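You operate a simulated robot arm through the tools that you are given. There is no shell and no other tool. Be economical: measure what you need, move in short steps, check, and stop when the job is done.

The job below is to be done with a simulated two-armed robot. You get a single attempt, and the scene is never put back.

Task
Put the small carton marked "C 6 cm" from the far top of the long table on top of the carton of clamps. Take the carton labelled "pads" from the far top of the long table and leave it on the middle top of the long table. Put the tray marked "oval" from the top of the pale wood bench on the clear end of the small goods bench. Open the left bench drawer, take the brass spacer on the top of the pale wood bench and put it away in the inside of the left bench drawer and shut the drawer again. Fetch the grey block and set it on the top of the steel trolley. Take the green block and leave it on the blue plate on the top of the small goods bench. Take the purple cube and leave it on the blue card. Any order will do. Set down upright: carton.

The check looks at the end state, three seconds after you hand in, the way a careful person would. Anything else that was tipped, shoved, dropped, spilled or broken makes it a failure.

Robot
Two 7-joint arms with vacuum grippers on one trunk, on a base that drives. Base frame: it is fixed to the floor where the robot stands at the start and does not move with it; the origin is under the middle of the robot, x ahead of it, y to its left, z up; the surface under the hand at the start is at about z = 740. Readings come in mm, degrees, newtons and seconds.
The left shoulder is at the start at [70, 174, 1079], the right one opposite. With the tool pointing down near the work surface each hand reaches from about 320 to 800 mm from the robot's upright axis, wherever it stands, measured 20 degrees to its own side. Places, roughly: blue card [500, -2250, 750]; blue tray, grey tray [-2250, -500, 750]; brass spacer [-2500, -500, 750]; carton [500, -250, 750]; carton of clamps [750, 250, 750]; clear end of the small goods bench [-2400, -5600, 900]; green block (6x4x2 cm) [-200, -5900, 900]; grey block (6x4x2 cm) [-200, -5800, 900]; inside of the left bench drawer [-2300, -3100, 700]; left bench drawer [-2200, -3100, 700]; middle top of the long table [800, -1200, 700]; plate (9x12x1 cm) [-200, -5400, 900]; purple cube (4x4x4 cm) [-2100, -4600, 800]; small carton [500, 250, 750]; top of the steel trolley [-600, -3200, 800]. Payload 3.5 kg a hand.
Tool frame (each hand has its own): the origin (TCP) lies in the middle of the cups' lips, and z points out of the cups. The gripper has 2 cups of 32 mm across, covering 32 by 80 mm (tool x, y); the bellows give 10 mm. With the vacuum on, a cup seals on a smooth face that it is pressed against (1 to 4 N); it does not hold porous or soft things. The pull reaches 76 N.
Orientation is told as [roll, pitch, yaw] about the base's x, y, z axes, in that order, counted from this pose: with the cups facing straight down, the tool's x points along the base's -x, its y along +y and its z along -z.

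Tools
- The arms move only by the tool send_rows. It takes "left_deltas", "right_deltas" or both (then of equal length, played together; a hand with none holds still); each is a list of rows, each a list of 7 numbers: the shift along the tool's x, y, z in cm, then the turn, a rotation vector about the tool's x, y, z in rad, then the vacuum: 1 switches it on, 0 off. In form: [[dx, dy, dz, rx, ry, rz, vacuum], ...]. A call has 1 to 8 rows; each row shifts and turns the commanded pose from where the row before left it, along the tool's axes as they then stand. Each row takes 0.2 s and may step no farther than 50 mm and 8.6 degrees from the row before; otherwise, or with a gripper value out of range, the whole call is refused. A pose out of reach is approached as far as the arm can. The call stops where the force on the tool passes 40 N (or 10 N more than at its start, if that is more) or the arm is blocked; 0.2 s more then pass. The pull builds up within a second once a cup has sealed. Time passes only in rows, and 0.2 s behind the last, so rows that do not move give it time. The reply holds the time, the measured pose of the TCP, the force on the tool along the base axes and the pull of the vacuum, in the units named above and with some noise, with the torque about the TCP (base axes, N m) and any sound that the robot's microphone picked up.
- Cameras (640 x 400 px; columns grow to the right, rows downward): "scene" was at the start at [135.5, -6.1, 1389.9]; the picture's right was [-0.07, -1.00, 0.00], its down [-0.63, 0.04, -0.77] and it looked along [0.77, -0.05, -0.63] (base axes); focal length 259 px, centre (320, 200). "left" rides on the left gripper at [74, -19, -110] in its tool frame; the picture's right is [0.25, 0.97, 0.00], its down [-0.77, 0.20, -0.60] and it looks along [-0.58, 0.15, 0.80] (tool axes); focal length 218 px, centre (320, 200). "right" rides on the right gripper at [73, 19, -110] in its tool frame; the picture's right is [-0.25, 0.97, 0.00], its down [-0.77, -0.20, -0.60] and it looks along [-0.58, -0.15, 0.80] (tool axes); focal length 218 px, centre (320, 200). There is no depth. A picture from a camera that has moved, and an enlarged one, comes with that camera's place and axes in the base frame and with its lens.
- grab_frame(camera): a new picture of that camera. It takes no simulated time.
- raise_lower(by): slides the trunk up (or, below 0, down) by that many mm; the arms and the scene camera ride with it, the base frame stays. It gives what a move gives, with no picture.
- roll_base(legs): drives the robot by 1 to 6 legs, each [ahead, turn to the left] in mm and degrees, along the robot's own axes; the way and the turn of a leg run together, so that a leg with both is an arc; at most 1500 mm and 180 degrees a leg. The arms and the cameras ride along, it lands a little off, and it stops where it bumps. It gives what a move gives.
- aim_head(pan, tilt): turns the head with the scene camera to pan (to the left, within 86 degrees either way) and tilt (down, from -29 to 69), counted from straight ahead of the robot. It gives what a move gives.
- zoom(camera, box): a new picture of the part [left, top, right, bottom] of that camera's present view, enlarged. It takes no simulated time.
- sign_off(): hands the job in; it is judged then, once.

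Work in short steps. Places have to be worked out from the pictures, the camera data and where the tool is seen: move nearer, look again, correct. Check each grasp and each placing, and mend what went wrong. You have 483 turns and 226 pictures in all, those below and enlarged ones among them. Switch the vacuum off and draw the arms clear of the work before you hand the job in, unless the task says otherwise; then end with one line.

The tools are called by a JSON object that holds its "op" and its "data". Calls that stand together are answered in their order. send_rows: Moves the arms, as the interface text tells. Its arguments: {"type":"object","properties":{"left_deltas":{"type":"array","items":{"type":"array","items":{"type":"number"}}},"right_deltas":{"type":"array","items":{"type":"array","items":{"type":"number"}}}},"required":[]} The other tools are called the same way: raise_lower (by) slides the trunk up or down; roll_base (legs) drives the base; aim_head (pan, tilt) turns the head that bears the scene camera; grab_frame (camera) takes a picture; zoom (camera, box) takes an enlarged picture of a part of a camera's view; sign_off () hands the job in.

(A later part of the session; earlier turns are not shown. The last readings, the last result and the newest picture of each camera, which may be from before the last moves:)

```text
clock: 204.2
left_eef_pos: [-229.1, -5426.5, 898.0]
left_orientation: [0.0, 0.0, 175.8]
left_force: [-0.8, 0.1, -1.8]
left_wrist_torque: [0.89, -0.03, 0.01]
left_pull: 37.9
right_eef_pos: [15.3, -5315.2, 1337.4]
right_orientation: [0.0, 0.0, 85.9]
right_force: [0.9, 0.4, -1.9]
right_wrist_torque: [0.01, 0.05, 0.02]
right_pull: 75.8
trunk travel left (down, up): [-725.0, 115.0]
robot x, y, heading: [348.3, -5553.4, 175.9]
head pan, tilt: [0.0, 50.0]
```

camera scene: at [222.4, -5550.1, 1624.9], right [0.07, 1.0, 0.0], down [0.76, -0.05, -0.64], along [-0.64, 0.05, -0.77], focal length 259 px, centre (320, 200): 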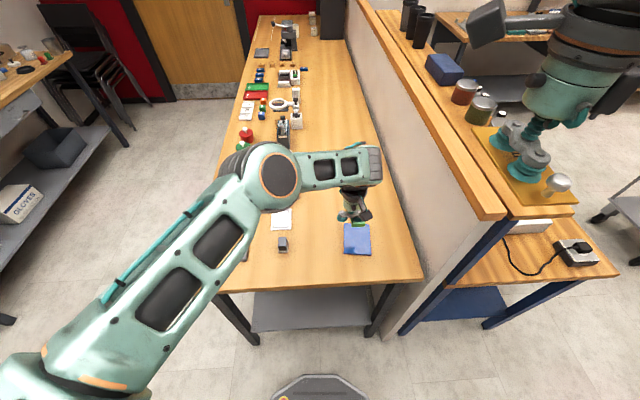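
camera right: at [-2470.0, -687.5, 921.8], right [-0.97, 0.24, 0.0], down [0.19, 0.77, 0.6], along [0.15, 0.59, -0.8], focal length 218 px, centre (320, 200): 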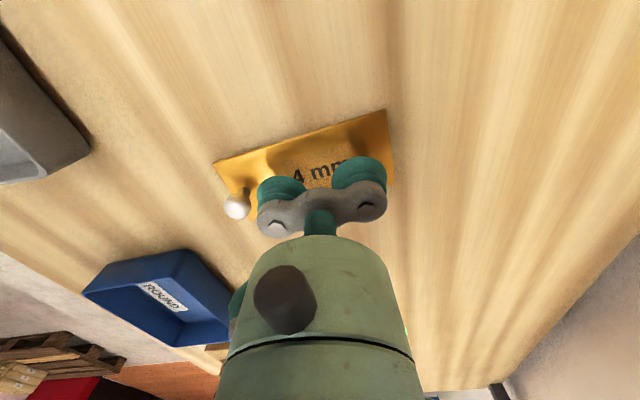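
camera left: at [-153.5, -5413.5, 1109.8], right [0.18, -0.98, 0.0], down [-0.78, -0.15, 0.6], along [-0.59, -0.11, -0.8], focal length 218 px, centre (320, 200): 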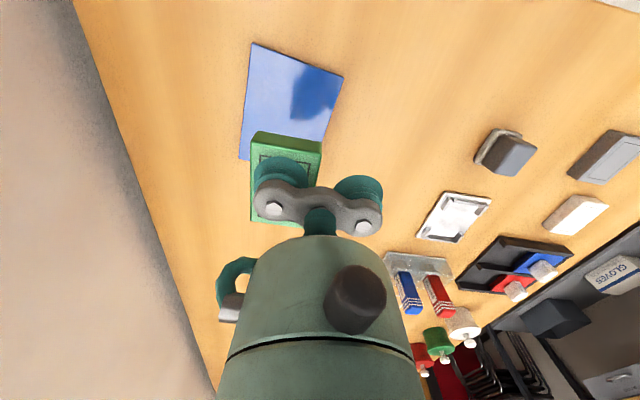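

I shift about 14 mm to centre over the plate and descend gently.

{"op": "send_rows", "data": {"left_deltas": [[-0.9, -1.15, 0, 0, 0, 0, 1], [0, 0, 0.3, 0, 0, 0, 1], [0, 0, 0.3, 0, 0, 0, 1], [0, 0, 0.3, 0, 0, 0, 1], [0, 0, 0, 0, 0, 0, 1]]}}

```text
clock: 205.4
left_eef_pos: [-229.0, -5423.9, 889.1]
left_orientation: [0.0, 0.0, 175.8]
left_force: [0.4, 0.2, -1.3]
left_wrist_torque: [0.86, -0.08, 0.02]
left_pull: 37.3
left hand out of reach, approached as far as the arm can: row 1
right_eef_pos: [14.4, -5315.0, 1336.4]
right_orientation: [0.0, 0.0, 85.9]
right_force: [0.5, -0.9, -1.9]
right_wrist_torque: [0.01, 0.04, -0.01]
right_pull: 75.5
trunk travel left (down, up): [-725.0, 115.0]
robot x, y, heading: [346.7, -5556.8, 175.8]
head pan, tilt: [0.0, 50.0]
```

It is blocked sideways, but the block centre at about (-227, -5400) is well inside the plate. I continue down.

{"op": "send_rows", "data": {"left_deltas": [[0, 0, 0.3, 0, 0, 0, 1], [0, 0, 0.3, 0, 0, 0, 1], [0, 0, 0, 0, 0, 0, 1]]}}

{"op": "grab_frame", "data": {"camera": "left"}}

```text
clock: 206.2
left_eef_pos: [-229.1, -5424.9, 885.6]
left_orientation: [0.0, -0.2, 175.9]
left_force: [-9.0, 2.9, 27.5]
left_wrist_torque: [1.17, -0.11, 0.08]
left_pull: 37.7
right_eef_pos: [16.6, -5315.5, 1336.5]
right_orientation: [0.1, 0.1, 85.7]
right_force: [-0.4, 0.5, -2.9]
right_wrist_torque: [-0.02, 0.06, 0.02]
right_pull: 75.6
trunk travel left (down, up): [-725.0, 115.0]
robot x, y, heading: [346.7, -5558.3, 175.8]
head pan, tilt: [0.0, 50.0]
```

```text
169 pictures are left
camera left: at [-153.5, -5412.3, 996.1], right [0.18, -0.98, 0.0], down [-0.78, -0.15, 0.61], along [-0.6, -0.11, -0.79], focal length 218 px, centre (320, 200)
```

left: 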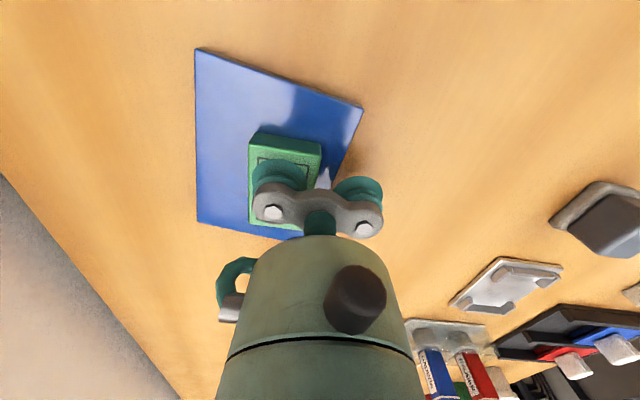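

Green is on the plate. I ease off, release and rise.

{"op": "send_rows", "data": {"left_deltas": [[0, 0, -0.3, 0, 0, 0, 1], [0, 0, 0, 0, 0, 0, 0], [0, 0, 0, 0, 0, 0, 0], [0, 0, 0, 0, 0, 0, 0], [0, 0, -0.5, 0, 0, 0, 0], [0, 0, -3, 0, 0, 0, 0], [0, 0, -4, 0, 0, 0, 0], [0, 0, -4, 0, 0, 0, 0]]}}

{"op": "grab_frame", "data": {"camera": "left"}}

```text
clock: 208.1
left_eef_pos: [-226.8, -5423.9, 1002.0]
left_orientation: [0.1, 0.0, 175.9]
left_force: [0.1, 0.0, -0.1]
left_wrist_torque: [0.01, 0.0, 0.0]
left_pull: 0.1
right_eef_pos: [16.1, -5315.5, 1336.1]
right_orientation: [0.0, 0.1, 85.9]
right_force: [0.0, -1.1, -2.9]
right_wrist_torque: [-0.06, 0.07, 0.04]
right_pull: 75.6
trunk travel left (down, up): [-725.0, 115.0]
robot x, y, heading: [350.4, -5556.9, 176.2]
head pan, tilt: [0.0, 50.0]
```

```text
168 pictures are left
camera left: at [-152.0, -5410.7, 1111.3], right [0.18, -0.98, 0.0], down [-0.78, -0.14, 0.6], along [-0.59, -0.11, -0.8], focal length 218 px, centre (320, 200)
```

left: 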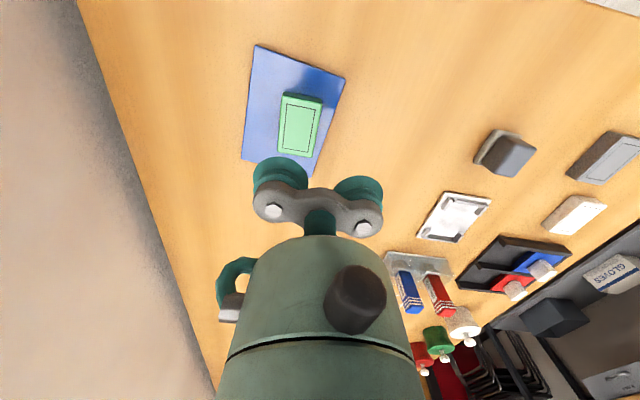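

Green lies on the plate. I move back over the grey block.

{"op": "send_rows", "data": {"left_deltas": [[0.61, 4.07, 0, 0, 0, 0, 0], [0.61, 4.07, 0, 0, 0, 0, 0], [0.61, 4.07, 0, 0, 0, 0, 0], [0.61, 4.07, 0, 0, 0, 0, 0], [0.61, 4.07, 0, 0, 0, 0, 0], [0.61, 4.07, 0.5, 0, 0, 0, 0], [0.61, 4.07, 1.5, 0, 0, 0, 0], [0.61, 4.07, 2, 0, 0, 0, 0]]}}

{"op": "grab_frame", "data": {"camera": "left"}}

```text
clock: 209.8
left_eef_pos: [-203.4, -5757.1, 959.5]
left_orientation: [0.1, 0.2, 175.8]
left_force: [0.4, -0.3, -0.7]
left_wrist_torque: [0.0, 0.02, -0.01]
left_pull: 0.2
right_eef_pos: [14.4, -5317.1, 1337.5]
right_orientation: [0.0, 0.0, 85.9]
right_force: [-0.5, 0.2, -1.7]
right_wrist_torque: [0.01, 0.04, 0.04]
right_pull: 75.8
trunk travel left (down, up): [-725.0, 115.0]
robot x, y, heading: [348.7, -5553.8, 175.8]
head pan, tilt: [0.0, 50.0]
```

```text
167 pictures are left
camera left: at [-127.6, -5743.5, 1070.0], right [0.18, -0.98, 0.0], down [-0.78, -0.14, 0.6], along [-0.59, -0.11, -0.8], focal length 218 px, centre (320, 200)
```

left: 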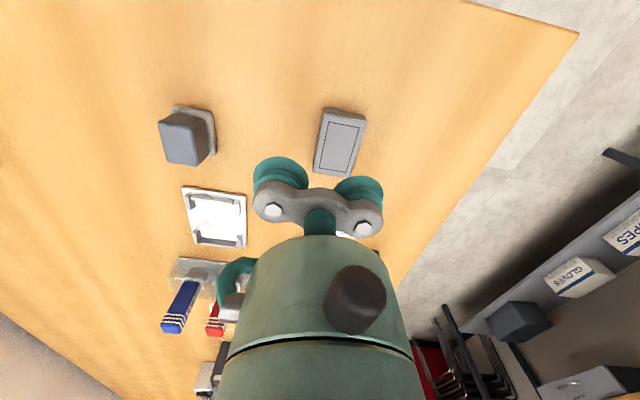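

Grey's centre is confirmed at (-202, -5777). I centre the outer cup on it and seal.

{"op": "send_rows", "data": {"left_deltas": [[0.3, -0.4, 4, 0, 0, 0, 0], [0, 0, 2.8, 0, 0, 0, 0], [0, 0, 0.6, 0, 0, 0, 1], [0, 0, 0.4, 0, 0, 0, 1], [0, 0, 0.3, 0, 0, 0, 1], [0, 0, 0, 0, 0, 0, 1]]}}

```text
clock: 211.2
left_eef_pos: [-196.9, -5751.8, 879.9]
left_orientation: [0.0, 0.1, 175.8]
left_force: [0.1, 0.1, 0.0]
left_wrist_torque: [-0.87, 0.06, 0.03]
left_pull: 37.5
right_eef_pos: [15.6, -5316.5, 1335.5]
right_orientation: [0.0, -0.1, 86.0]
right_force: [-0.5, 0.6, -2.0]
right_wrist_torque: [-0.01, 0.09, 0.02]
right_pull: 75.4
trunk travel left (down, up): [-725.0, 115.0]
robot x, y, heading: [350.0, -5557.1, 176.0]
head pan, tilt: [0.0, 50.0]
```

Grey is held. I lift, draw back and raise the trunk for driving.

{"op": "send_rows", "data": {"left_deltas": [[0, 0, -2, 0, 0, 0, 1], [0, 0, -5, 0, 0, 0, 1], [0, 0, -5, 0, 0, 0, 1], [0, 0, -5, 0, 0, 0, 1], [0, 0, -5, 0, 0, 0, 1], [3, 0, -4, 0, 0, 0, 1], [4, 0, -3, 0, 0, 0, 1], [4, 0, 0, 0, 0, 0, 1]]}}

{"op": "raise_lower", "data": {"by": 80}}

{"op": "aim_head", "data": {"pan": 0, "tilt": 20}}

{"op": "roll_base", "data": {"legs": [[-80, 0], [0, -83]]}}

{"op": "grab_frame", "data": {"camera": "scene"}}

```text
clock: 213.1
left_eef_pos: [-89.2, -5759.8, 1174.6]
left_orientation: [0.0, -0.1, 175.9]
left_force: [-0.1, 1.2, -1.0]
left_wrist_torque: [-0.91, 0.06, 0.0]
left_pull: 37.9
right_eef_pos: [16.6, -5315.6, 1336.6]
right_orientation: [0.1, 0.1, 85.9]
right_force: [0.8, -0.7, -1.8]
right_wrist_torque: [-0.01, 0.06, 0.02]
right_pull: 75.3
trunk travel left (down, up): [-725.0, 115.0]
robot x, y, heading: [346.7, -5556.8, 175.8]
head pan, tilt: [0.0, 50.0]
```

```text
clock: 214.2
left_eef_pos: [-89.5, -5759.7, 1252.8]
left_orientation: [0.1, -0.1, 175.8]
left_force: [0.1, -0.2, -0.5]
left_wrist_torque: [-0.94, 0.04, -0.01]
left_pull: 37.8
right_eef_pos: [15.4, -5315.5, 1416.7]
right_orientation: [0.0, 0.1, 85.9]
right_force: [0.4, -1.0, -3.3]
right_wrist_torque: [-0.01, 0.07, 0.01]
right_pull: 75.7
trunk travel left (down, up): [-805.0, 35.0]
robot x, y, heading: [351.1, -5558.3, 175.5]
head pan, tilt: [0.0, 50.0]
```

```text
clock: 215.2
left_eef_pos: [-90.6, -5758.8, 1253.6]
left_orientation: [0.0, 0.0, 175.8]
left_force: [0.1, 0.8, -1.6]
left_wrist_torque: [-0.89, 0.04, -0.01]
left_pull: 38.0
right_eef_pos: [15.9, -5316.4, 1415.8]
right_orientation: [0.0, 0.0, 85.8]
right_force: [0.7, -0.9, -1.8]
right_wrist_torque: [-0.03, 0.06, 0.01]
right_pull: 75.6
trunk travel left (down, up): [-805.0, 35.0]
robot x, y, heading: [344.8, -5560.6, 175.9]
head pan, tilt: [0.0, 20.0]
```

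```text
clock: 219.9
left_eef_pos: [194.7, -5138.4, 1252.6]
left_orientation: [0.0, 0.0, 89.9]
left_force: [-0.2, -0.3, -0.7]
left_wrist_torque: [0.04, 0.89, -0.04]
left_pull: 37.5
right_eef_pos: [646.5, -5212.3, 1415.8]
right_orientation: [0.1, 0.0, 0.0]
right_force: [-0.9, -0.4, -2.6]
right_wrist_torque: [0.02, 0.03, 0.01]
right_pull: 75.4
trunk travel left (down, up): [-805.0, 35.0]
robot x, y, heading: [429.7, -5562.7, 89.7]
head pan, tilt: [0.0, 20.0]
```

```text
166 pictures are left
camera scene: at [429.3, -5419.8, 1650.4], right [1.0, 0.0, 0.0], down [0.0, -0.34, -0.94], along [0.0, 0.94, -0.34], focal length 259 px, centre (320, 200)
```

scene: 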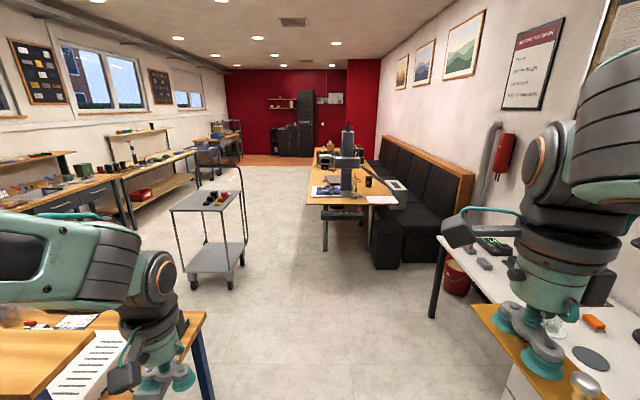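

The trolley top is near (-660, -3117) with its handle on the far (north) side. I drive round to its south side.

{"op": "roll_base", "data": {"legs": [[1500, 0], [250, 0], [0, 90], [1050, 0], [0, -90]]}}

{"op": "aim_head", "data": {"pan": 0, "tilt": 45}}

{"op": "grab_frame", "data": {"camera": "scene"}}

```text
clock: 241.4
left_eef_pos: [-824.2, -3323.2, 1252.0]
left_orientation: [0.0, 0.1, 87.7]
left_force: [-0.2, 0.4, -0.1]
left_wrist_torque: [0.04, 0.87, 0.01]
left_pull: 37.7
right_eef_pos: [-378.9, -3414.7, 1417.6]
right_orientation: [0.0, 0.1, -2.3]
right_force: [-0.5, -0.2, -2.2]
right_wrist_torque: [0.06, 0.04, 0.0]
right_pull: 75.4
trunk travel left (down, up): [-805.0, 35.0]
robot x, y, heading: [-606.7, -3755.7, 87.5]
head pan, tilt: [0.0, 20.0]
```

```text
clock: 242.3
left_eef_pos: [-823.8, -3322.9, 1253.2]
left_orientation: [0.0, 0.0, 87.7]
left_force: [0.9, 0.4, 0.1]
left_wrist_torque: [0.03, 0.9, 0.03]
left_pull: 37.7
right_eef_pos: [-377.7, -3414.3, 1415.9]
right_orientation: [0.0, 0.0, -2.3]
right_force: [0.6, 0.1, -1.9]
right_wrist_torque: [0.06, 0.0, 0.0]
right_pull: 75.5
trunk travel left (down, up): [-805.0, 35.0]
robot x, y, heading: [-606.6, -3753.6, 87.8]
head pan, tilt: [0.0, 45.0]
```

```text
165 pictures are left
camera scene: at [-602.5, -3624.6, 1611.8], right [1.0, -0.04, 0.0], down [-0.03, -0.71, -0.71], along [0.03, 0.71, -0.71], focal length 259 px, centre (320, 200)
```

scene: 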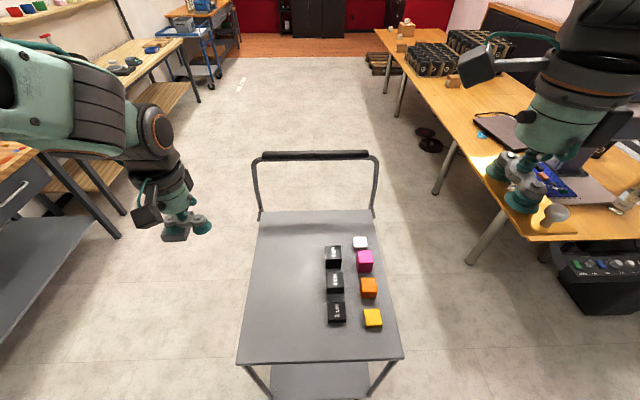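

The trolley's free left side is plain, so I will put the block at about (-720, -3220). I lower the trunk 200 mm and move over the spot.

{"op": "raise_lower", "data": {"by": -200}}

{"op": "send_rows", "data": {"left_deltas": [[-2.7, -3.1, 1.5, 0, 0, 0, 1], [-2.7, -3.1, 1.5, 0, 0, 0, 1], [-2.7, -3.1, 1.5, 0, 0, 0, 1], [-2.6, -3.1, 1.5, 0, 0, 0, 1], [0, 0, 4, 0, 0, 0, 1], [0, 0, 4, 0, 0, 0, 1], [0, 0, 0, 0, 0, 0, 1]]}}

{"op": "grab_frame", "data": {"camera": "left"}}

{"op": "grab_frame", "data": {"camera": "scene"}}

```text
clock: 244.4
left_eef_pos: [-825.1, -3323.3, 1052.3]
left_orientation: [-0.1, 0.0, 87.7]
left_force: [-0.3, 0.8, -1.0]
left_wrist_torque: [0.03, 0.88, -0.02]
left_pull: 37.3
right_eef_pos: [-377.3, -3414.0, 1217.0]
right_orientation: [0.0, 0.0, -2.3]
right_force: [-0.1, -0.9, -2.0]
right_wrist_torque: [0.05, 0.0, 0.04]
right_pull: 75.2
trunk travel left (down, up): [-605.0, 235.0]
robot x, y, heading: [-606.1, -3756.4, 87.7]
head pan, tilt: [0.0, 45.0]
```

```text
clock: 246.0
left_eef_pos: [-698.7, -3224.7, 910.0]
left_orientation: [0.0, 0.0, 87.7]
left_force: [-0.4, -0.1, 0.5]
left_wrist_torque: [0.02, 0.91, -0.02]
left_pull: 37.8
right_eef_pos: [-378.1, -3414.3, 1216.6]
right_orientation: [0.0, -0.1, -2.3]
right_force: [0.0, -0.4, -1.1]
right_wrist_torque: [0.01, 0.02, 0.01]
right_pull: 75.3
trunk travel left (down, up): [-605.0, 235.0]
robot x, y, heading: [-608.4, -3754.3, 87.6]
head pan, tilt: [0.0, 45.0]
```

```text
164 pictures are left
camera left: at [-682.7, -3299.8, 1020.4], right [-0.98, -0.21, 0.0], down [-0.17, 0.78, 0.6], along [-0.13, 0.59, -0.8], focal length 218 px, centre (320, 200)
```

left: 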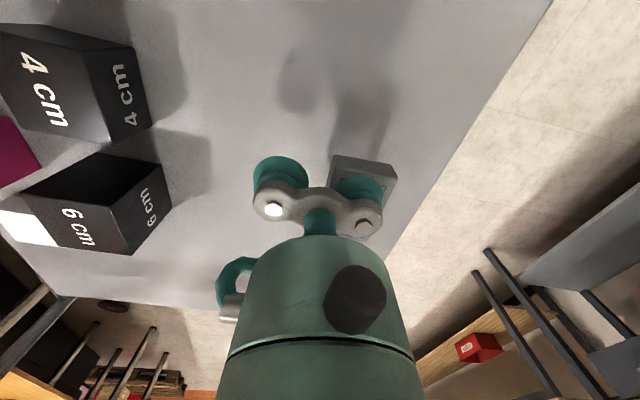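

```text
163 pictures are left
camera scene: at [-602.4, -3625.4, 1411.9], right [1.0, -0.04, 0.0], down [-0.03, -0.71, -0.71], along [0.03, 0.71, -0.71], focal length 259 px, centre (320, 200)
```

scene: 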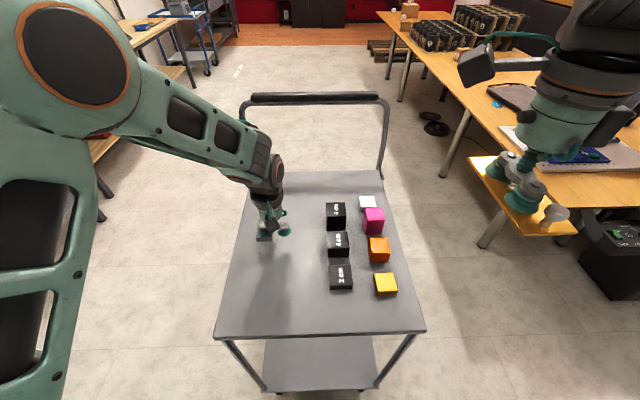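

The spot is clear and well inside the edge. I descend to contact.

{"op": "send_rows", "data": {"left_deltas": [[0, 0, 4, 0, 0, 0, 1], [0, 0, 2.5, 0, 0, 0, 1], [0, 0, 0.5, 0, 0, 0, 1], [0, 0, 0.4, 0, 0, 0, 1], [0, 0, 0.4, 0, 0, 0, 1], [0, 0, 0.4, 0, 0, 0, 1], [0, 0, 0, 0, 0, 0, 1]]}}

```text
clock: 246.7
left_eef_pos: [-696.9, -3222.2, 856.5]
left_orientation: [-0.2, -0.7, 87.7]
left_force: [2.6, -11.7, 30.9]
left_wrist_torque: [0.05, 1.18, 0.09]
left_pull: 37.3
right_eef_pos: [-376.4, -3417.6, 1218.0]
right_orientation: [0.1, 0.0, -2.3]
right_force: [-0.1, 0.8, -2.0]
right_wrist_torque: [0.06, 0.06, 0.0]
right_pull: 76.0
trunk travel left (down, up): [-605.0, 235.0]
robot x, y, heading: [-606.4, -3754.7, 87.9]
head pan, tilt: [0.0, 45.0]
stopped in row 3 (left hand): the force on the tool passed its limit at 65 N (the readings are from after the stop); the commanded pose is now the measured one
```

Contact came sooner than expected, with the trolley top near z ≈ 838. I ease off, release, rise and inspect.

{"op": "send_rows", "data": {"left_deltas": [[0, 0, -0.4, 0, 0, 0, 1], [0, 0, -0.2, 0, 0, 0, 1], [0, 0, 0, 0, 0, 0, 0], [0, 0, 0, 0, 0, 0, 0], [0, 0, 0, 0, 0, 0, 0], [0, 0, -0.5, 0, 0, 0, 0], [0, 0, -3, 0, 0, 0, 0], [0, 0, -5, 0, 0, 0, 0]]}}

{"op": "send_rows", "data": {"left_deltas": [[0, 0, -5, 0, 0, 0, 0], [3, 2, -4, 0, 0, 0, 0], [4, 3, 0, 0, 0, 0, 0], [4, 3, 0, 0, 0, 0, 0]]}}

{"op": "grab_frame", "data": {"camera": "scene"}}

```text
clock: 248.5
left_eef_pos: [-696.8, -3225.9, 946.3]
left_orientation: [0.0, -0.8, 87.7]
left_force: [-0.9, -0.6, -0.3]
left_wrist_torque: [0.02, 0.01, 0.02]
left_pull: 0.0
right_eef_pos: [-378.0, -3416.1, 1217.5]
right_orientation: [0.1, 0.0, -2.3]
right_force: [1.0, 0.3, -2.7]
right_wrist_torque: [0.07, 0.01, 0.0]
right_pull: 75.5
trunk travel left (down, up): [-605.0, 235.0]
robot x, y, heading: [-608.2, -3758.8, 87.7]
head pan, tilt: [0.0, 45.0]
```

```text
refused: row 2 steps farther than a row can; nothing moved
```

```text
162 pictures are left
camera scene: at [-602.7, -3626.8, 1411.9], right [1.0, -0.04, 0.0], down [-0.03, -0.71, -0.71], along [0.03, 0.71, -0.71], focal length 259 px, centre (320, 200)
```

scene: 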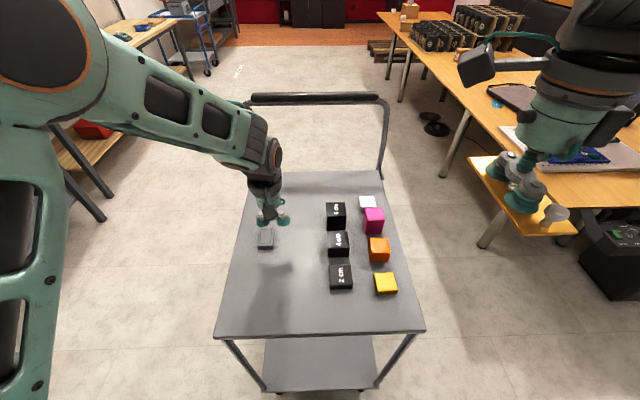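

Grey is on the trolley and nothing else moved. I draw the left arm back and up, then drive to the drawer at the left bench.

{"op": "send_rows", "data": {"left_deltas": [[0, 0, -4, 0, 0.014, 0, 0], [2.5, 2, -3, 0, 0, 0, 0], [3.5, 3, 0, 0, 0, 0, 0], [3.5, 3, 0, 0, 0, 0, 0], [3.5, 3, 0, 0, 0, 0, 0]]}}

{"op": "roll_base", "data": {"legs": [[0, 92], [900, 0], [0, -90], [650, 0], [0, 90]]}}

{"op": "aim_head", "data": {"pan": 0, "tilt": 40}}

{"op": "grab_frame", "data": {"camera": "scene"}}

```text
clock: 249.7
left_eef_pos: [-817.2, -3348.5, 1013.2]
left_orientation: [-0.2, 0.1, 87.7]
left_force: [0.4, 0.5, -0.2]
left_wrist_torque: [0.02, 0.0, 0.0]
left_pull: 0.0
right_eef_pos: [-380.1, -3415.2, 1216.6]
right_orientation: [0.0, -0.1, -2.3]
right_force: [-1.4, -0.8, -1.7]
right_wrist_torque: [0.03, 0.02, -0.02]
right_pull: 75.4
trunk travel left (down, up): [-605.0, 235.0]
robot x, y, heading: [-606.6, -3754.6, 88.0]
head pan, tilt: [0.0, 45.0]
```

```text
clock: 269.2
left_eef_pos: [-1905.2, -3416.1, 1013.2]
left_orientation: [-0.1, 0.4, -173.2]
left_force: [-0.1, 0.1, 1.6]
left_wrist_torque: [-0.03, 0.02, -0.01]
left_pull: 0.0
right_eef_pos: [-1908.3, -2972.4, 1217.3]
right_orientation: [-0.1, 0.0, 96.9]
right_force: [-1.1, -0.7, -2.9]
right_wrist_torque: [0.0, 0.08, -0.03]
right_pull: 75.3
trunk travel left (down, up): [-605.0, 235.0]
robot x, y, heading: [-1529.9, -3144.8, -173.3]
head pan, tilt: [0.0, 45.0]
```

```text
clock: 269.9
left_eef_pos: [-1906.0, -3414.3, 1013.8]
left_orientation: [-0.2, 0.2, -173.2]
left_force: [0.0, 1.1, 0.7]
left_wrist_torque: [0.01, 0.01, 0.01]
left_pull: 0.1
right_eef_pos: [-1908.5, -2971.5, 1215.9]
right_orientation: [-0.1, 0.1, 96.8]
right_force: [-0.2, 0.0, -2.2]
right_wrist_torque: [-0.05, 0.04, 0.0]
right_pull: 75.8
trunk travel left (down, up): [-605.0, 235.0]
robot x, y, heading: [-1530.0, -3142.1, -173.1]
head pan, tilt: [0.0, 40.0]
```

```text
161 pictures are left
camera scene: at [-1668.5, -3161.9, 1419.0], right [-0.12, 0.99, 0.0], down [0.64, 0.08, -0.77], along [-0.76, -0.09, -0.64], focal length 259 px, centre (320, 200)
```

scene: 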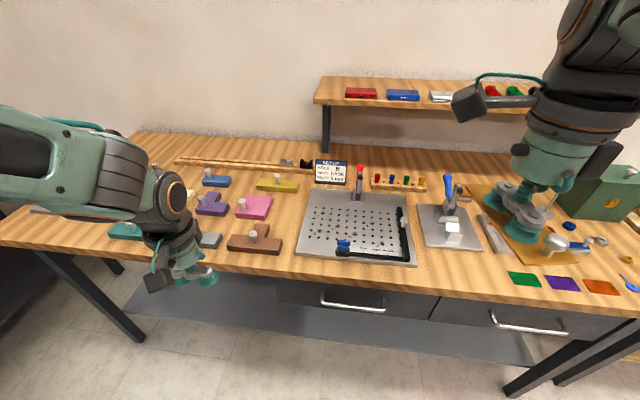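

The left of the two drawers has its handle near y ≈ -3113, matching the listed place. I zoom in on the drawer fronts.

{"op": "zoom", "data": {"camera": "scene", "box": [260, 250, 620, 370]}}

```text
1.78 times, centred on (440, 310) of scene
camera zoom: at [-1668.5, -3161.9, 1419.0], right [-0.12, 0.99, 0.0], down [0.64, 0.08, -0.77], along [-0.76, -0.09, -0.64], focal length 461 px, centre (107, 4)
```

zoom: 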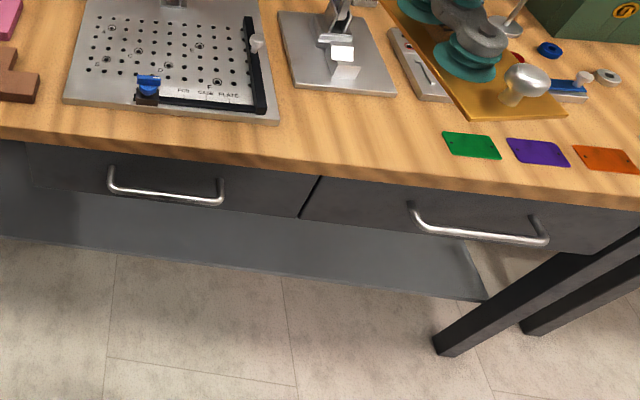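

I straighten the heading, back off a little and lower the trunk for a better look at the drawer front.

{"op": "roll_base", "data": {"legs": [[0, -7], [-150, 0]]}}

{"op": "raise_lower", "data": {"by": -150}}

{"op": "aim_head", "data": {"pan": 0, "tilt": 40}}

{"op": "grab_frame", "data": {"camera": "scene"}}

{"op": "zoom", "data": {"camera": "scene", "box": [220, 180, 560, 320]}}

```text
clock: 271.9
left_eef_pos: [-1786.4, -3368.9, 1011.9]
left_orientation: [-0.2, 0.2, -179.8]
left_force: [-0.6, 0.3, 0.3]
left_wrist_torque: [0.03, -0.01, 0.02]
left_pull: 0.0
right_eef_pos: [-1737.3, -2929.8, 1215.8]
right_orientation: [-0.1, 0.0, 90.2]
right_force: [0.8, -0.6, -1.7]
right_wrist_torque: [-0.03, 0.07, -0.04]
right_pull: 75.4
trunk travel left (down, up): [-605.0, 235.0]
robot x, y, heading: [-1388.6, -3144.2, -179.8]
head pan, tilt: [0.0, 40.0]
```

```text
clock: 273.6
left_eef_pos: [-1786.8, -3369.0, 862.8]
left_orientation: [-0.2, 0.1, -179.9]
left_force: [-0.8, 0.7, -0.4]
left_wrist_torque: [-0.04, -0.01, 0.0]
left_pull: 0.0
right_eef_pos: [-1736.3, -2928.7, 1066.3]
right_orientation: [-0.2, 0.0, 90.1]
right_force: [0.0, -0.1, -2.6]
right_wrist_torque: [-0.05, 0.07, -0.02]
right_pull: 75.3
trunk travel left (down, up): [-455.0, 385.0]
robot x, y, heading: [-1382.3, -3143.2, -179.8]
head pan, tilt: [0.0, 40.0]
```

```text
clock: 274.2
left_eef_pos: [-1785.8, -3368.2, 863.9]
left_orientation: [-0.1, 0.2, -179.9]
left_force: [-0.9, 0.3, -0.6]
left_wrist_torque: [-0.03, -0.04, 0.03]
left_pull: 0.0
right_eef_pos: [-1735.7, -2928.5, 1066.4]
right_orientation: [-0.1, 0.1, 90.1]
right_force: [-0.5, 0.0, -1.6]
right_wrist_torque: [-0.01, 0.07, -0.01]
right_pull: 75.4
trunk travel left (down, up): [-455.0, 385.0]
robot x, y, heading: [-1384.4, -3142.3, -180.1]
head pan, tilt: [0.0, 40.0]
```

```text
159 pictures are left
camera scene: at [-1520.3, -3145.8, 1269.0], right [0.0, 1.0, 0.0], down [0.64, 0.0, -0.77], along [-0.77, 0.0, -0.64], focal length 259 px, centre (320, 200)
```

scene: 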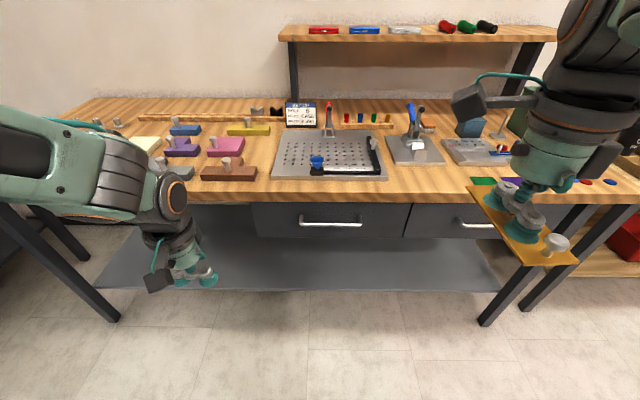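

```text
1.88 times, centred on (390, 250) of scene
camera zoom: at [-1520.3, -3145.8, 1269.0], right [0.0, 1.0, 0.0], down [0.64, 0.0, -0.77], along [-0.77, 0.0, -0.64], focal length 488 px, centre (188, 106)
```

zoom: 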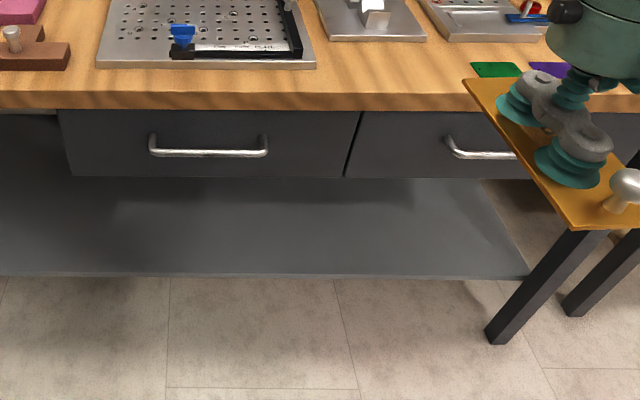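

Triangulating the two views puts the handle at (-2002, -3117, 785) and the drawer face at about x -2037, z 694–832, y -3326 to -2910. I will seal the left cups on the flat face below the handle and pull. First I back up 100 mm and move the right hand further aside.

{"op": "roll_base", "data": {"legs": [[-100, 0]]}}

{"op": "send_rows", "data": {"right_deltas": [[-4, 0, -1, 0, 0, 0, 1], [-4, 0, -1, 0, 0, 0, 1], [-2, 0, 0, 0, 0, 0, 1], [0, 0, 0, 0, 0, 0, 1]], "left_deltas": [[-4, 0, 0, 0, 0, 0, 0], [-4, 0, 0, 0, 0, 0, 0], [-4, 0, 0, 0, 0, 0, 0], [-2, 0, 0, 0, 0, 0, 0]]}}

{"op": "send_rows", "data": {"left_deltas": [[0, 0, 0, 0, -0.149, 0, 0], [0, 0, 0, 0, -0.149, 0, 0], [0, 0, 0, 0, -0.149, 0, 0], [0, 0, 0, 0, -0.149, 0, 0], [0, 0, 0, 0, -0.149, 0, 0], [0, 0, 0, 0, -0.149, 0, 0], [0, 0, 0, 0, -0.149, 0, 0], [0, 0, 0, 0, -0.149, 0, 0]]}}

```text
clock: 275.3
left_eef_pos: [-1687.3, -3368.4, 862.9]
left_orientation: [-0.1, 0.1, -179.9]
left_force: [0.4, 0.1, 0.1]
left_wrist_torque: [0.04, 0.0, 0.01]
left_pull: 0.1
right_eef_pos: [-1639.0, -2929.8, 1067.9]
right_orientation: [0.0, -0.1, 90.0]
right_force: [0.6, 0.7, -1.3]
right_wrist_torque: [-0.01, 0.1, 0.0]
right_pull: 75.3
trunk travel left (down, up): [-455.0, 385.0]
robot x, y, heading: [-1290.5, -3146.3, -179.7]
head pan, tilt: [0.0, 40.0]
```

```text
clock: 276.3
left_eef_pos: [-1829.3, -3369.1, 863.8]
left_orientation: [-0.1, 0.2, -179.9]
left_force: [0.6, 0.8, -0.3]
left_wrist_torque: [0.01, 0.03, 0.0]
left_pull: 0.1
right_eef_pos: [-1669.9, -2862.2, 1038.7]
right_orientation: [-0.1, 0.0, 90.0]
right_force: [0.5, -0.5, -1.7]
right_wrist_torque: [-0.02, 0.06, 0.03]
right_pull: 75.4
right hand out of reach, approached as far as the arm can: row 1, 2, 3
trunk travel left (down, up): [-455.0, 385.0]
robot x, y, heading: [-1287.3, -3147.6, -179.5]
head pan, tilt: [0.0, 40.0]
```

```text
clock: 278.1
left_eef_pos: [-1829.8, -3368.9, 861.9]
left_orientation: [-0.3, -68.2, -179.7]
left_force: [-0.1, -0.2, 0.1]
left_wrist_torque: [0.01, 0.02, 0.01]
left_pull: 0.1
right_eef_pos: [-1670.8, -2861.4, 1039.1]
right_orientation: [0.0, 0.0, 90.0]
right_force: [-0.4, -0.1, -1.9]
right_wrist_torque: [-0.05, 0.04, -0.02]
right_pull: 75.9
trunk travel left (down, up): [-455.0, 385.0]
robot x, y, heading: [-1289.0, -3146.4, -180.1]
head pan, tilt: [0.0, 40.0]
```

I finish the rotation to horizontal, then move sideways and down in front of the drawer, staying clear of the face.

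{"op": "send_rows", "data": {"left_deltas": [[0, 0, 0, 0, -0.127, 0, 0], [0, 0, 0, 0, -0.127, 0, 0], [0, 0, 0, 0, -0.127, 0, 0], [2.7, -4, 0, 0, 0, 0, 0], [2.7, -4, 0, 0, 0, 0, 0], [2.7, -4, 0, 0, 0, 0, 0], [2.7, -4, 0, 0, 0, 0, 0], [2.6, -4, 0, 0, 0, 0, 0]]}}

{"op": "send_rows", "data": {"left_deltas": [[0, -4.9, 0, 0, 0, 0, 0], [0, 0, 4, 0, 0, 0, 0], [0, 0, 4, 0, 0, 0, 0]]}}

{"op": "grab_frame", "data": {"camera": "left"}}

{"op": "grab_frame", "data": {"camera": "scene"}}

```text
clock: 279.9
left_eef_pos: [-1902.8, -3170.5, 770.4]
left_orientation: [0.3, -82.4, 179.6]
left_force: [0.3, 0.0, 0.7]
left_wrist_torque: [-0.03, -0.02, 0.02]
left_pull: 0.1
left hand out of reach, approached as far as the arm can: row 2, 3, 4, 5, 6, 7, 8
right_eef_pos: [-1670.3, -2860.8, 1038.8]
right_orientation: [-0.1, 0.0, 90.0]
right_force: [0.0, -0.9, -2.6]
right_wrist_torque: [-0.01, 0.05, -0.01]
right_pull: 75.4
trunk travel left (down, up): [-455.0, 385.0]
robot x, y, heading: [-1290.4, -3145.7, -179.7]
head pan, tilt: [0.0, 40.0]
```

```text
clock: 280.7
left_eef_pos: [-1989.7, -3121.7, 764.5]
left_orientation: [-0.5, -82.5, -179.5]
left_force: [-0.8, -0.6, -0.2]
left_wrist_torque: [0.03, 0.01, 0.01]
left_pull: 0.2
left hand out of reach, approached as far as the arm can: row 1
right_eef_pos: [-1670.5, -2862.6, 1039.2]
right_orientation: [-0.1, 0.0, 90.0]
right_force: [0.5, 0.3, -1.8]
right_wrist_torque: [0.02, 0.06, -0.01]
right_pull: 75.5
trunk travel left (down, up): [-455.0, 385.0]
robot x, y, heading: [-1289.7, -3147.9, -180.0]
head pan, tilt: [0.0, 40.0]
```

```text
157 pictures are left
camera left: at [-1870.3, -3103.5, 706.1], right [0.03, -0.97, -0.25], down [0.5, -0.2, 0.84], along [-0.87, -0.15, 0.48], focal length 218 px, centre (320, 200)
```

left: 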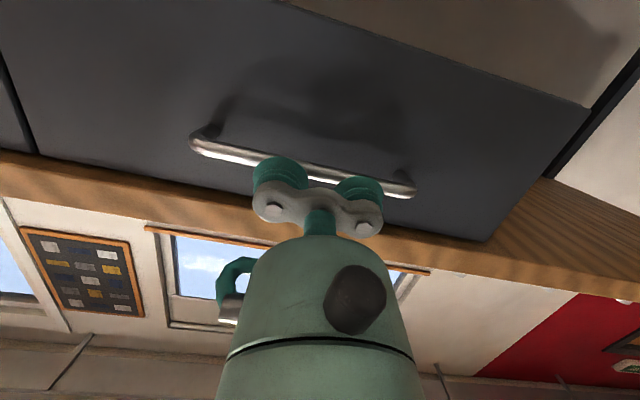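

```text
156 pictures are left
camera scene: at [-1424.1, -3144.9, 1268.9], right [0.0, 1.0, 0.0], down [0.64, 0.0, -0.77], along [-0.77, 0.0, -0.64], focal length 259 px, centre (320, 200)
```

scene: 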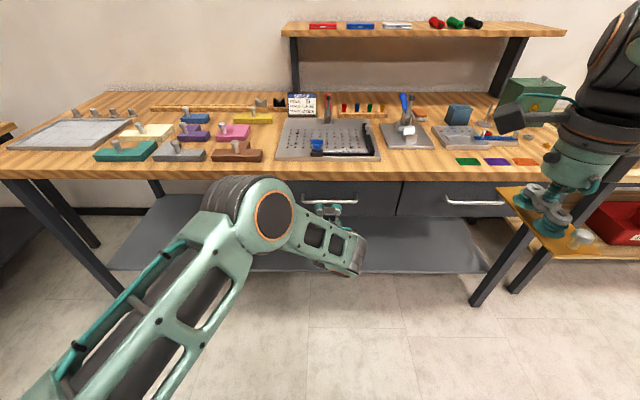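

The wrist is at a limit with the shoulder this high. I pull the hand back, lower the trunk 200 mm and then read the pose again.

{"op": "send_rows", "data": {"left_deltas": [[0, 0, -4, 0, 0, 0, 0], [0, 0, -4, 0, 0, 0, 0]]}}

{"op": "raise_lower", "data": {"by": -200}}

{"op": "send_rows", "data": {"left_deltas": [[-4, 0, 0, 0, 0, 0, 0], [-4, 0, 0, 0, 0, 0, 0]]}}

```text
clock: 281.3
left_eef_pos: [-1907.7, -3124.9, 773.2]
left_orientation: [-1.0, -82.7, -179.0]
left_force: [-0.5, -0.2, 0.9]
left_wrist_torque: [0.01, 0.0, 0.0]
left_pull: 0.1
right_eef_pos: [-1670.9, -2861.8, 1039.5]
right_orientation: [-0.1, -0.1, 90.0]
right_force: [-1.0, -0.3, -1.8]
right_wrist_torque: [-0.02, 0.04, 0.01]
right_pull: 75.8
trunk travel left (down, up): [-455.0, 385.0]
robot x, y, heading: [-1288.9, -3148.2, -179.8]
head pan, tilt: [0.0, 40.0]
```

```text
clock: 283.5
left_eef_pos: [-1908.3, -3123.8, 572.8]
left_orientation: [-1.2, -82.6, -178.9]
left_force: [-0.5, -1.3, -0.3]
left_wrist_torque: [0.0, -0.02, 0.0]
left_pull: 0.1
right_eef_pos: [-1670.3, -2862.0, 839.3]
right_orientation: [-0.1, 0.1, 90.0]
right_force: [0.7, 0.1, -2.3]
right_wrist_torque: [0.04, 0.07, -0.01]
right_pull: 75.9
trunk travel left (down, up): [-255.0, 585.0]
robot x, y, heading: [-1291.4, -3144.1, -179.8]
head pan, tilt: [0.0, 40.0]
```

```text
clock: 284.1
left_eef_pos: [-1918.7, -3123.8, 652.6]
left_orientation: [-1.1, -82.6, -179.0]
left_force: [-0.3, 0.6, -0.4]
left_wrist_torque: [0.0, -0.02, -0.02]
left_pull: 0.1
right_eef_pos: [-1669.5, -2861.6, 839.5]
right_orientation: [-0.1, 0.0, 90.0]
right_force: [-0.1, 0.8, -1.8]
right_wrist_torque: [-0.03, 0.06, 0.02]
right_pull: 75.8
trunk travel left (down, up): [-255.0, 585.0]
robot x, y, heading: [-1290.9, -3145.8, -179.8]
head pan, tilt: [0.0, 40.0]
```

Now there is room. I level the tool and raise it to z ≈ 728.

{"op": "send_rows", "data": {"left_deltas": [[0, 0, 0, 0, -0.129, 0, 0], [-4, 0, 0, 0, 0, 0, 0], [-3.4, 0, 0, 0, 0, 0, 0]]}}

{"op": "grab_frame", "data": {"camera": "left"}}

```text
clock: 284.9
left_eef_pos: [-1928.3, -3136.3, 718.7]
left_orientation: [-31.5, -88.7, -147.4]
left_force: [0.1, 0.4, 0.1]
left_wrist_torque: [0.05, 0.01, 0.0]
left_pull: 0.0
left hand out of reach, approached as far as the arm can: row 1
right_eef_pos: [-1669.3, -2861.7, 839.9]
right_orientation: [-0.1, -0.1, 90.0]
right_force: [0.5, 0.3, -1.5]
right_wrist_torque: [-0.05, 0.04, 0.03]
right_pull: 75.6
trunk travel left (down, up): [-255.0, 585.0]
robot x, y, heading: [-1290.6, -3147.0, -179.7]
head pan, tilt: [0.0, 40.0]
```

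```text
155 pictures are left
camera left: at [-1817.9, -3115.2, 648.7], right [0.02, -0.96, -0.26], down [0.59, -0.2, 0.78], along [-0.8, -0.18, 0.57], focal length 218 px, centre (320, 200)
```

left: 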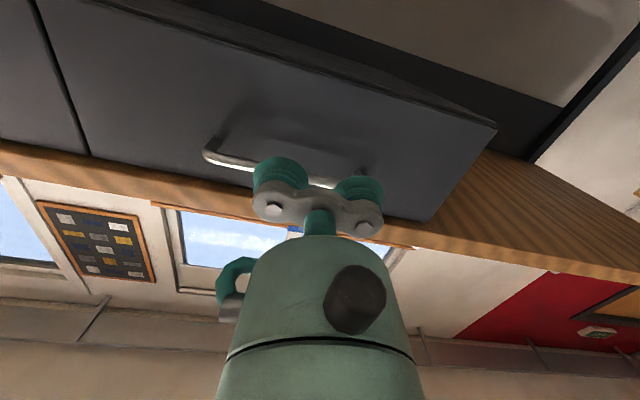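

The tool is nearly level now. I raise it to z ≈ 728 and advance carefully with the vacuum on.

{"op": "send_rows", "data": {"left_deltas": [[-0.9, -0.5, 3, 0, 0, 0, 0], [0, 0, 3, 0, 0, 0, 1], [0, 0, 1, 0, 0, 0, 1], [0, 0, 1, 0, 0, 0, 1], [0, 0, 0.5, 0, 0, 0, 1], [0, 0, 0, 0, 0, 0, 1]]}}

{"op": "grab_frame", "data": {"camera": "left"}}

```text
clock: 286.3
left_eef_pos: [-2011.9, -3123.8, 737.5]
left_orientation: [-77.9, -89.6, -101.8]
left_force: [-0.5, -0.1, 0.2]
left_wrist_torque: [0.01, 0.0, -0.01]
left_pull: 0.0
right_eef_pos: [-1669.3, -2861.5, 840.1]
right_orientation: [-0.1, 0.1, 90.0]
right_force: [0.3, -0.2, -2.2]
right_wrist_torque: [-0.02, 0.07, -0.01]
right_pull: 75.8
trunk travel left (down, up): [-255.0, 585.0]
robot x, y, heading: [-1285.6, -3145.1, -180.0]
head pan, tilt: [0.0, 40.0]
```

```text
154 pictures are left
camera left: at [-1901.4, -3105.3, 665.0], right [0.01, -0.97, -0.26], down [0.6, -0.2, 0.77], along [-0.8, -0.16, 0.58], focal length 218 px, centre (320, 200)
```

left: 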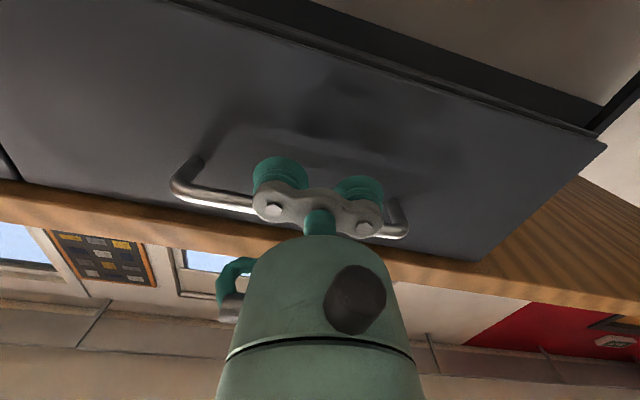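

The handle bar is at about (-2019, z 761) and the face at x ≈ -2050, z 664 and up. I drop 25 mm to clear the handle and then advance to seal.

{"op": "send_rows", "data": {"left_deltas": [[2.5, 0, 0, 0, 0, 0, 1], [0, 0, 2, 0, 0, 0, 1], [0, 0, 1, 0, 0, 0, 1], [0, 0, 0.5, 0, 0, 0, 1], [0, 0, 0.4, 0, 0, 0, 1], [0, 0, 0.4, 0, 0, 0, 1], [0, 0, 0, 0, 0, 0, 1]]}}

```text
clock: 287.9
left_eef_pos: [-2052.5, -3119.3, 712.8]
left_orientation: [-99.0, -90.0, -81.1]
left_force: [-1.4, -3.4, 0.9]
left_wrist_torque: [-0.07, 0.03, -0.65]
left_pull: 75.2
right_eef_pos: [-1670.4, -2861.5, 840.1]
right_orientation: [0.0, 0.0, 90.1]
right_force: [-0.5, -0.1, -3.0]
right_wrist_torque: [-0.04, 0.07, -0.02]
right_pull: 75.7
trunk travel left (down, up): [-255.0, 585.0]
robot x, y, heading: [-1288.4, -3142.7, -180.2]
head pan, tilt: [0.0, 40.0]
```

Both cups sealed on the face. I pull the drawer out along the tool axis and watch the force.

{"op": "send_rows", "data": {"left_deltas": [[0, 0, -1, 0, 0, 0, 1], [0, 0, -2, 0, 0, 0, 1], [0, 0, -3, 0, 0, 0, 1], [0, 0, -3, 0, 0, 0, 1], [0, 0, 0, 0, 0, 0, 1]]}}

```text
clock: 289.1
left_eef_pos: [-1966.5, -3128.7, 709.8]
left_orientation: [-39.4, -89.0, -139.7]
left_force: [1.4, 27.8, 5.6]
left_wrist_torque: [-0.91, 0.39, -0.03]
left_pull: 75.1
right_eef_pos: [-1669.9, -2860.5, 840.6]
right_orientation: [0.0, 0.2, 90.1]
right_force: [-0.1, 0.2, -1.9]
right_wrist_torque: [-0.05, 0.09, 0.02]
right_pull: 75.7
trunk travel left (down, up): [-255.0, 585.0]
robot x, y, heading: [-1289.1, -3147.2, -179.8]
head pan, tilt: [0.0, 40.0]
```

The drawer is coming, but the pull slants a little sideways. I correct y and keep pulling along x.

{"op": "send_rows", "data": {"left_deltas": [[0, -0.9, 0, 0, 0, 0, 1], [0, -0.34, -3, 0, 0, 0, 1], [0, -0.34, -3, 0, 0, 0, 1], [0, -0.34, -3, 0, 0, 0, 1], [0, 0, 0, 0, 0, 0, 1]]}}

```text
clock: 290.3
left_eef_pos: [-1899.9, -3129.2, 708.1]
left_orientation: [-21.2, -87.0, -157.0]
left_force: [1.8, -23.9, 4.6]
left_wrist_torque: [-0.8, 0.31, -0.17]
left_pull: 75.1
left hand out of reach, approached as far as the arm can: row 4
right_eef_pos: [-1669.7, -2863.4, 841.9]
right_orientation: [0.0, -0.1, 90.0]
right_force: [-0.3, 0.2, -2.1]
right_wrist_torque: [-0.01, 0.04, -0.03]
right_pull: 75.8
trunk travel left (down, up): [-255.0, 585.0]
robot x, y, heading: [-1289.3, -3145.0, -180.0]
head pan, tilt: [0.0, 40.0]
```

The drawer is about 150 mm open and the arm is near its fold limit. I ease the sideways force, then back the base 120 mm to open it further.

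{"op": "send_rows", "data": {"left_deltas": [[0, 0.4, 0, 0, 0, 0, 1], [0, 0, 0, 0, 0, 0, 1]]}}

{"op": "roll_base", "data": {"legs": [[-120, 0]]}}

{"op": "grab_frame", "data": {"camera": "scene"}}

```text
clock: 290.9
left_eef_pos: [-1901.4, -3129.3, 708.1]
left_orientation: [-30.2, -86.7, -147.8]
left_force: [1.4, -1.4, -28.8]
left_wrist_torque: [-0.66, 0.37, -0.18]
left_pull: 75.7
right_eef_pos: [-1672.0, -2861.3, 838.4]
right_orientation: [-0.2, -0.1, 90.0]
right_force: [1.4, 0.6, -2.4]
right_wrist_torque: [-0.01, 0.02, 0.01]
right_pull: 75.5
trunk travel left (down, up): [-255.0, 585.0]
robot x, y, heading: [-1285.8, -3145.4, 180.1]
head pan, tilt: [0.0, 40.0]
```

```text
clock: 292.2
left_eef_pos: [-1779.9, -3127.4, 717.6]
left_orientation: [-43.4, -87.4, -134.9]
left_force: [1.9, -7.2, -35.3]
left_wrist_torque: [0.1, 0.54, 0.0]
left_pull: 75.7
right_eef_pos: [-1548.5, -2860.5, 837.1]
right_orientation: [-0.3, -0.1, 89.8]
right_force: [0.2, -0.6, -2.3]
right_wrist_torque: [0.0, 0.08, -0.02]
right_pull: 76.0
trunk travel left (down, up): [-255.0, 585.0]
robot x, y, heading: [-1166.4, -3146.0, 179.5]
head pan, tilt: [0.0, 40.0]
```

```text
153 pictures are left
camera scene: at [-1303.3, -3145.7, 1068.4], right [0.0, 1.0, 0.0], down [0.65, 0.0, -0.76], along [-0.76, 0.0, -0.65], focal length 259 px, centre (320, 200)
```

scene: 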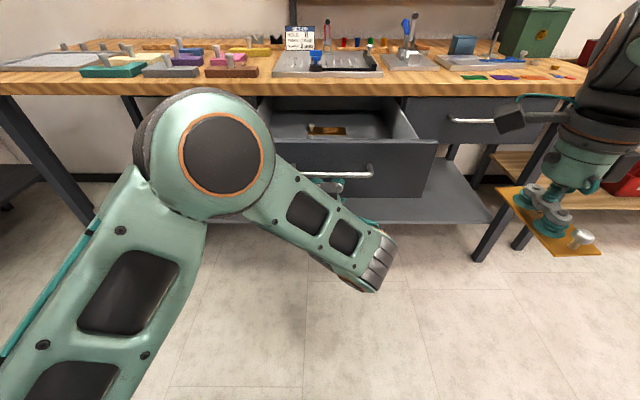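

The drawer is open about 270 mm, with something gold-coloured already inside. I release the left cups and back the hand away.

{"op": "send_rows", "data": {"left_deltas": [[0.3, 0, 0, 0, 0, 0, 1], [0, 0, 0, 0, 0, 0, 0], [0, 0, 0, 0, 0, 0, 0], [0, 0, 0, 0, 0, 0, 0], [0, 0, -1, 0, 0, 0, 0]]}}

{"op": "roll_base", "data": {"legs": [[-60, 0]]}}

```text
clock: 293.4
left_eef_pos: [-1775.7, -3147.8, 714.4]
left_orientation: [-49.6, -85.4, -126.4]
left_force: [0.2, -0.2, -0.1]
left_wrist_torque: [-0.03, 0.01, -0.02]
left_pull: 0.0
right_eef_pos: [-1546.0, -2861.3, 838.7]
right_orientation: [-0.1, -0.1, 89.7]
right_force: [-0.3, 0.1, -3.1]
right_wrist_torque: [-0.03, 0.08, 0.04]
right_pull: 75.4
trunk travel left (down, up): [-255.0, 585.0]
robot x, y, heading: [-1161.2, -3143.9, 179.9]
head pan, tilt: [0.0, 40.0]
```

```text
clock: 294.3
left_eef_pos: [-1714.7, -3147.6, 718.7]
left_orientation: [-55.7, -85.3, -120.3]
left_force: [-0.1, 0.3, -0.4]
left_wrist_torque: [0.0, -0.03, 0.03]
left_pull: 0.1
right_eef_pos: [-1484.1, -2861.4, 839.8]
right_orientation: [0.0, 0.0, 89.9]
right_force: [1.5, 0.3, -1.9]
right_wrist_torque: [-0.03, 0.06, 0.0]
right_pull: 75.6
trunk travel left (down, up): [-255.0, 585.0]
robot x, y, heading: [-1105.9, -3144.4, 179.8]
head pan, tilt: [0.0, 40.0]
```

I move the left hand aside, raise the trunk and look into the drawer.

{"op": "send_rows", "data": {"left_deltas": [[0, 4, -1, 0, 0, 0, 0], [0, 4, -1, 0, 0, 0, 0], [0, 4, 0, 0, 0, 0, 0], [0, 4, 0, 0, 0, 0, 0]]}}

{"op": "raise_lower", "data": {"by": 330}}

{"op": "aim_head", "data": {"pan": 0, "tilt": 48}}

{"op": "grab_frame", "data": {"camera": "scene"}}

```text
clock: 295.5
left_eef_pos: [-1685.4, -3331.9, 715.2]
left_orientation: [-69.4, -81.3, -103.6]
left_force: [0.2, -0.1, -0.2]
left_wrist_torque: [0.0, 0.0, -0.04]
left_pull: 0.1
right_eef_pos: [-1485.4, -2861.4, 840.1]
right_orientation: [-0.1, 0.0, 89.8]
right_force: [-0.2, 0.2, -2.2]
right_wrist_torque: [-0.05, 0.06, -0.04]
right_pull: 75.5
trunk travel left (down, up): [-255.0, 585.0]
robot x, y, heading: [-1102.0, -3144.8, 179.9]
head pan, tilt: [0.0, 40.0]
stopped in row 4 (left hand): the arm was blocked; the commanded pose is now the measured one
```

```text
clock: 298.8
left_eef_pos: [-1685.8, -3332.1, 1046.5]
left_orientation: [-69.6, -81.3, -103.4]
left_force: [0.5, -0.1, -0.2]
left_wrist_torque: [0.0, 0.01, -0.01]
left_pull: 0.0
right_eef_pos: [-1485.9, -2861.5, 1168.5]
right_orientation: [-0.2, 0.0, 89.8]
right_force: [0.8, 0.1, -2.3]
right_wrist_torque: [-0.02, 0.08, 0.0]
right_pull: 75.7
trunk travel left (down, up): [-585.0, 255.0]
robot x, y, heading: [-1104.1, -3139.6, 179.8]
head pan, tilt: [0.0, 40.0]
```

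```text
clock: 299.5
left_eef_pos: [-1685.5, -3332.0, 1045.5]
left_orientation: [-69.5, -81.3, -103.3]
left_force: [0.3, 0.4, 0.3]
left_wrist_torque: [0.02, 0.03, -0.01]
left_pull: 0.2
right_eef_pos: [-1485.9, -2861.3, 1170.7]
right_orientation: [-0.1, 0.0, 89.8]
right_force: [0.3, -0.4, -2.4]
right_wrist_torque: [-0.04, 0.06, 0.02]
right_pull: 75.6
trunk travel left (down, up): [-585.0, 255.0]
robot x, y, heading: [-1103.8, -3148.2, 180.0]
head pan, tilt: [0.0, 48.0]
```

```text
152 pictures are left
camera scene: at [-1233.0, -3145.4, 1387.6], right [0.0, 1.0, 0.0], down [0.74, 0.0, -0.67], along [-0.67, 0.0, -0.74], focal length 259 px, centre (320, 200)
```

scene: 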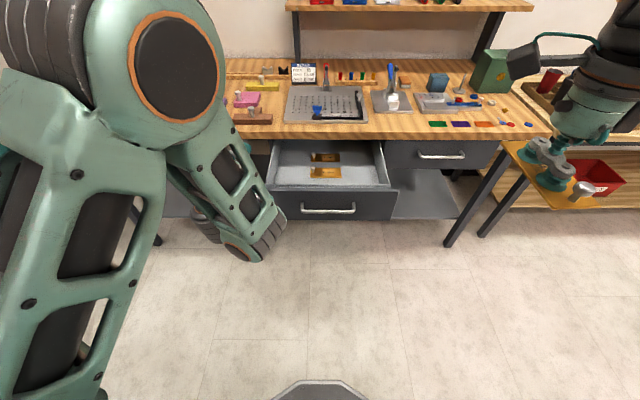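

{"op": "zoom", "data": {"camera": "scene", "box": [250, 120, 410, 230]}}

```text
3.64 times, centred on (330, 175) of scene
camera zoom: at [-1233.0, -3145.4, 1387.6], right [0.0, 1.0, 0.0], down [0.74, 0.0, -0.67], along [-0.67, 0.0, -0.74], focal length 943 px, centre (284, 291)
```

zoom: 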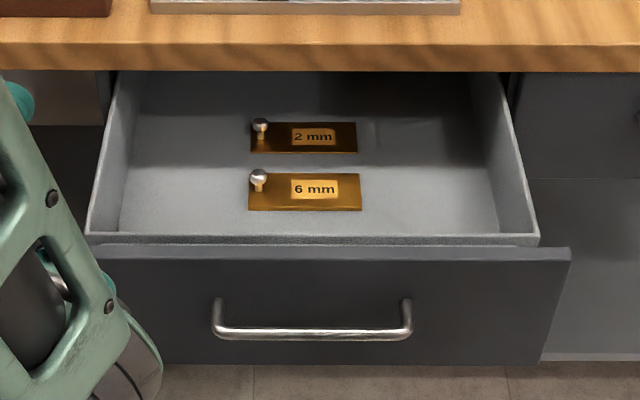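

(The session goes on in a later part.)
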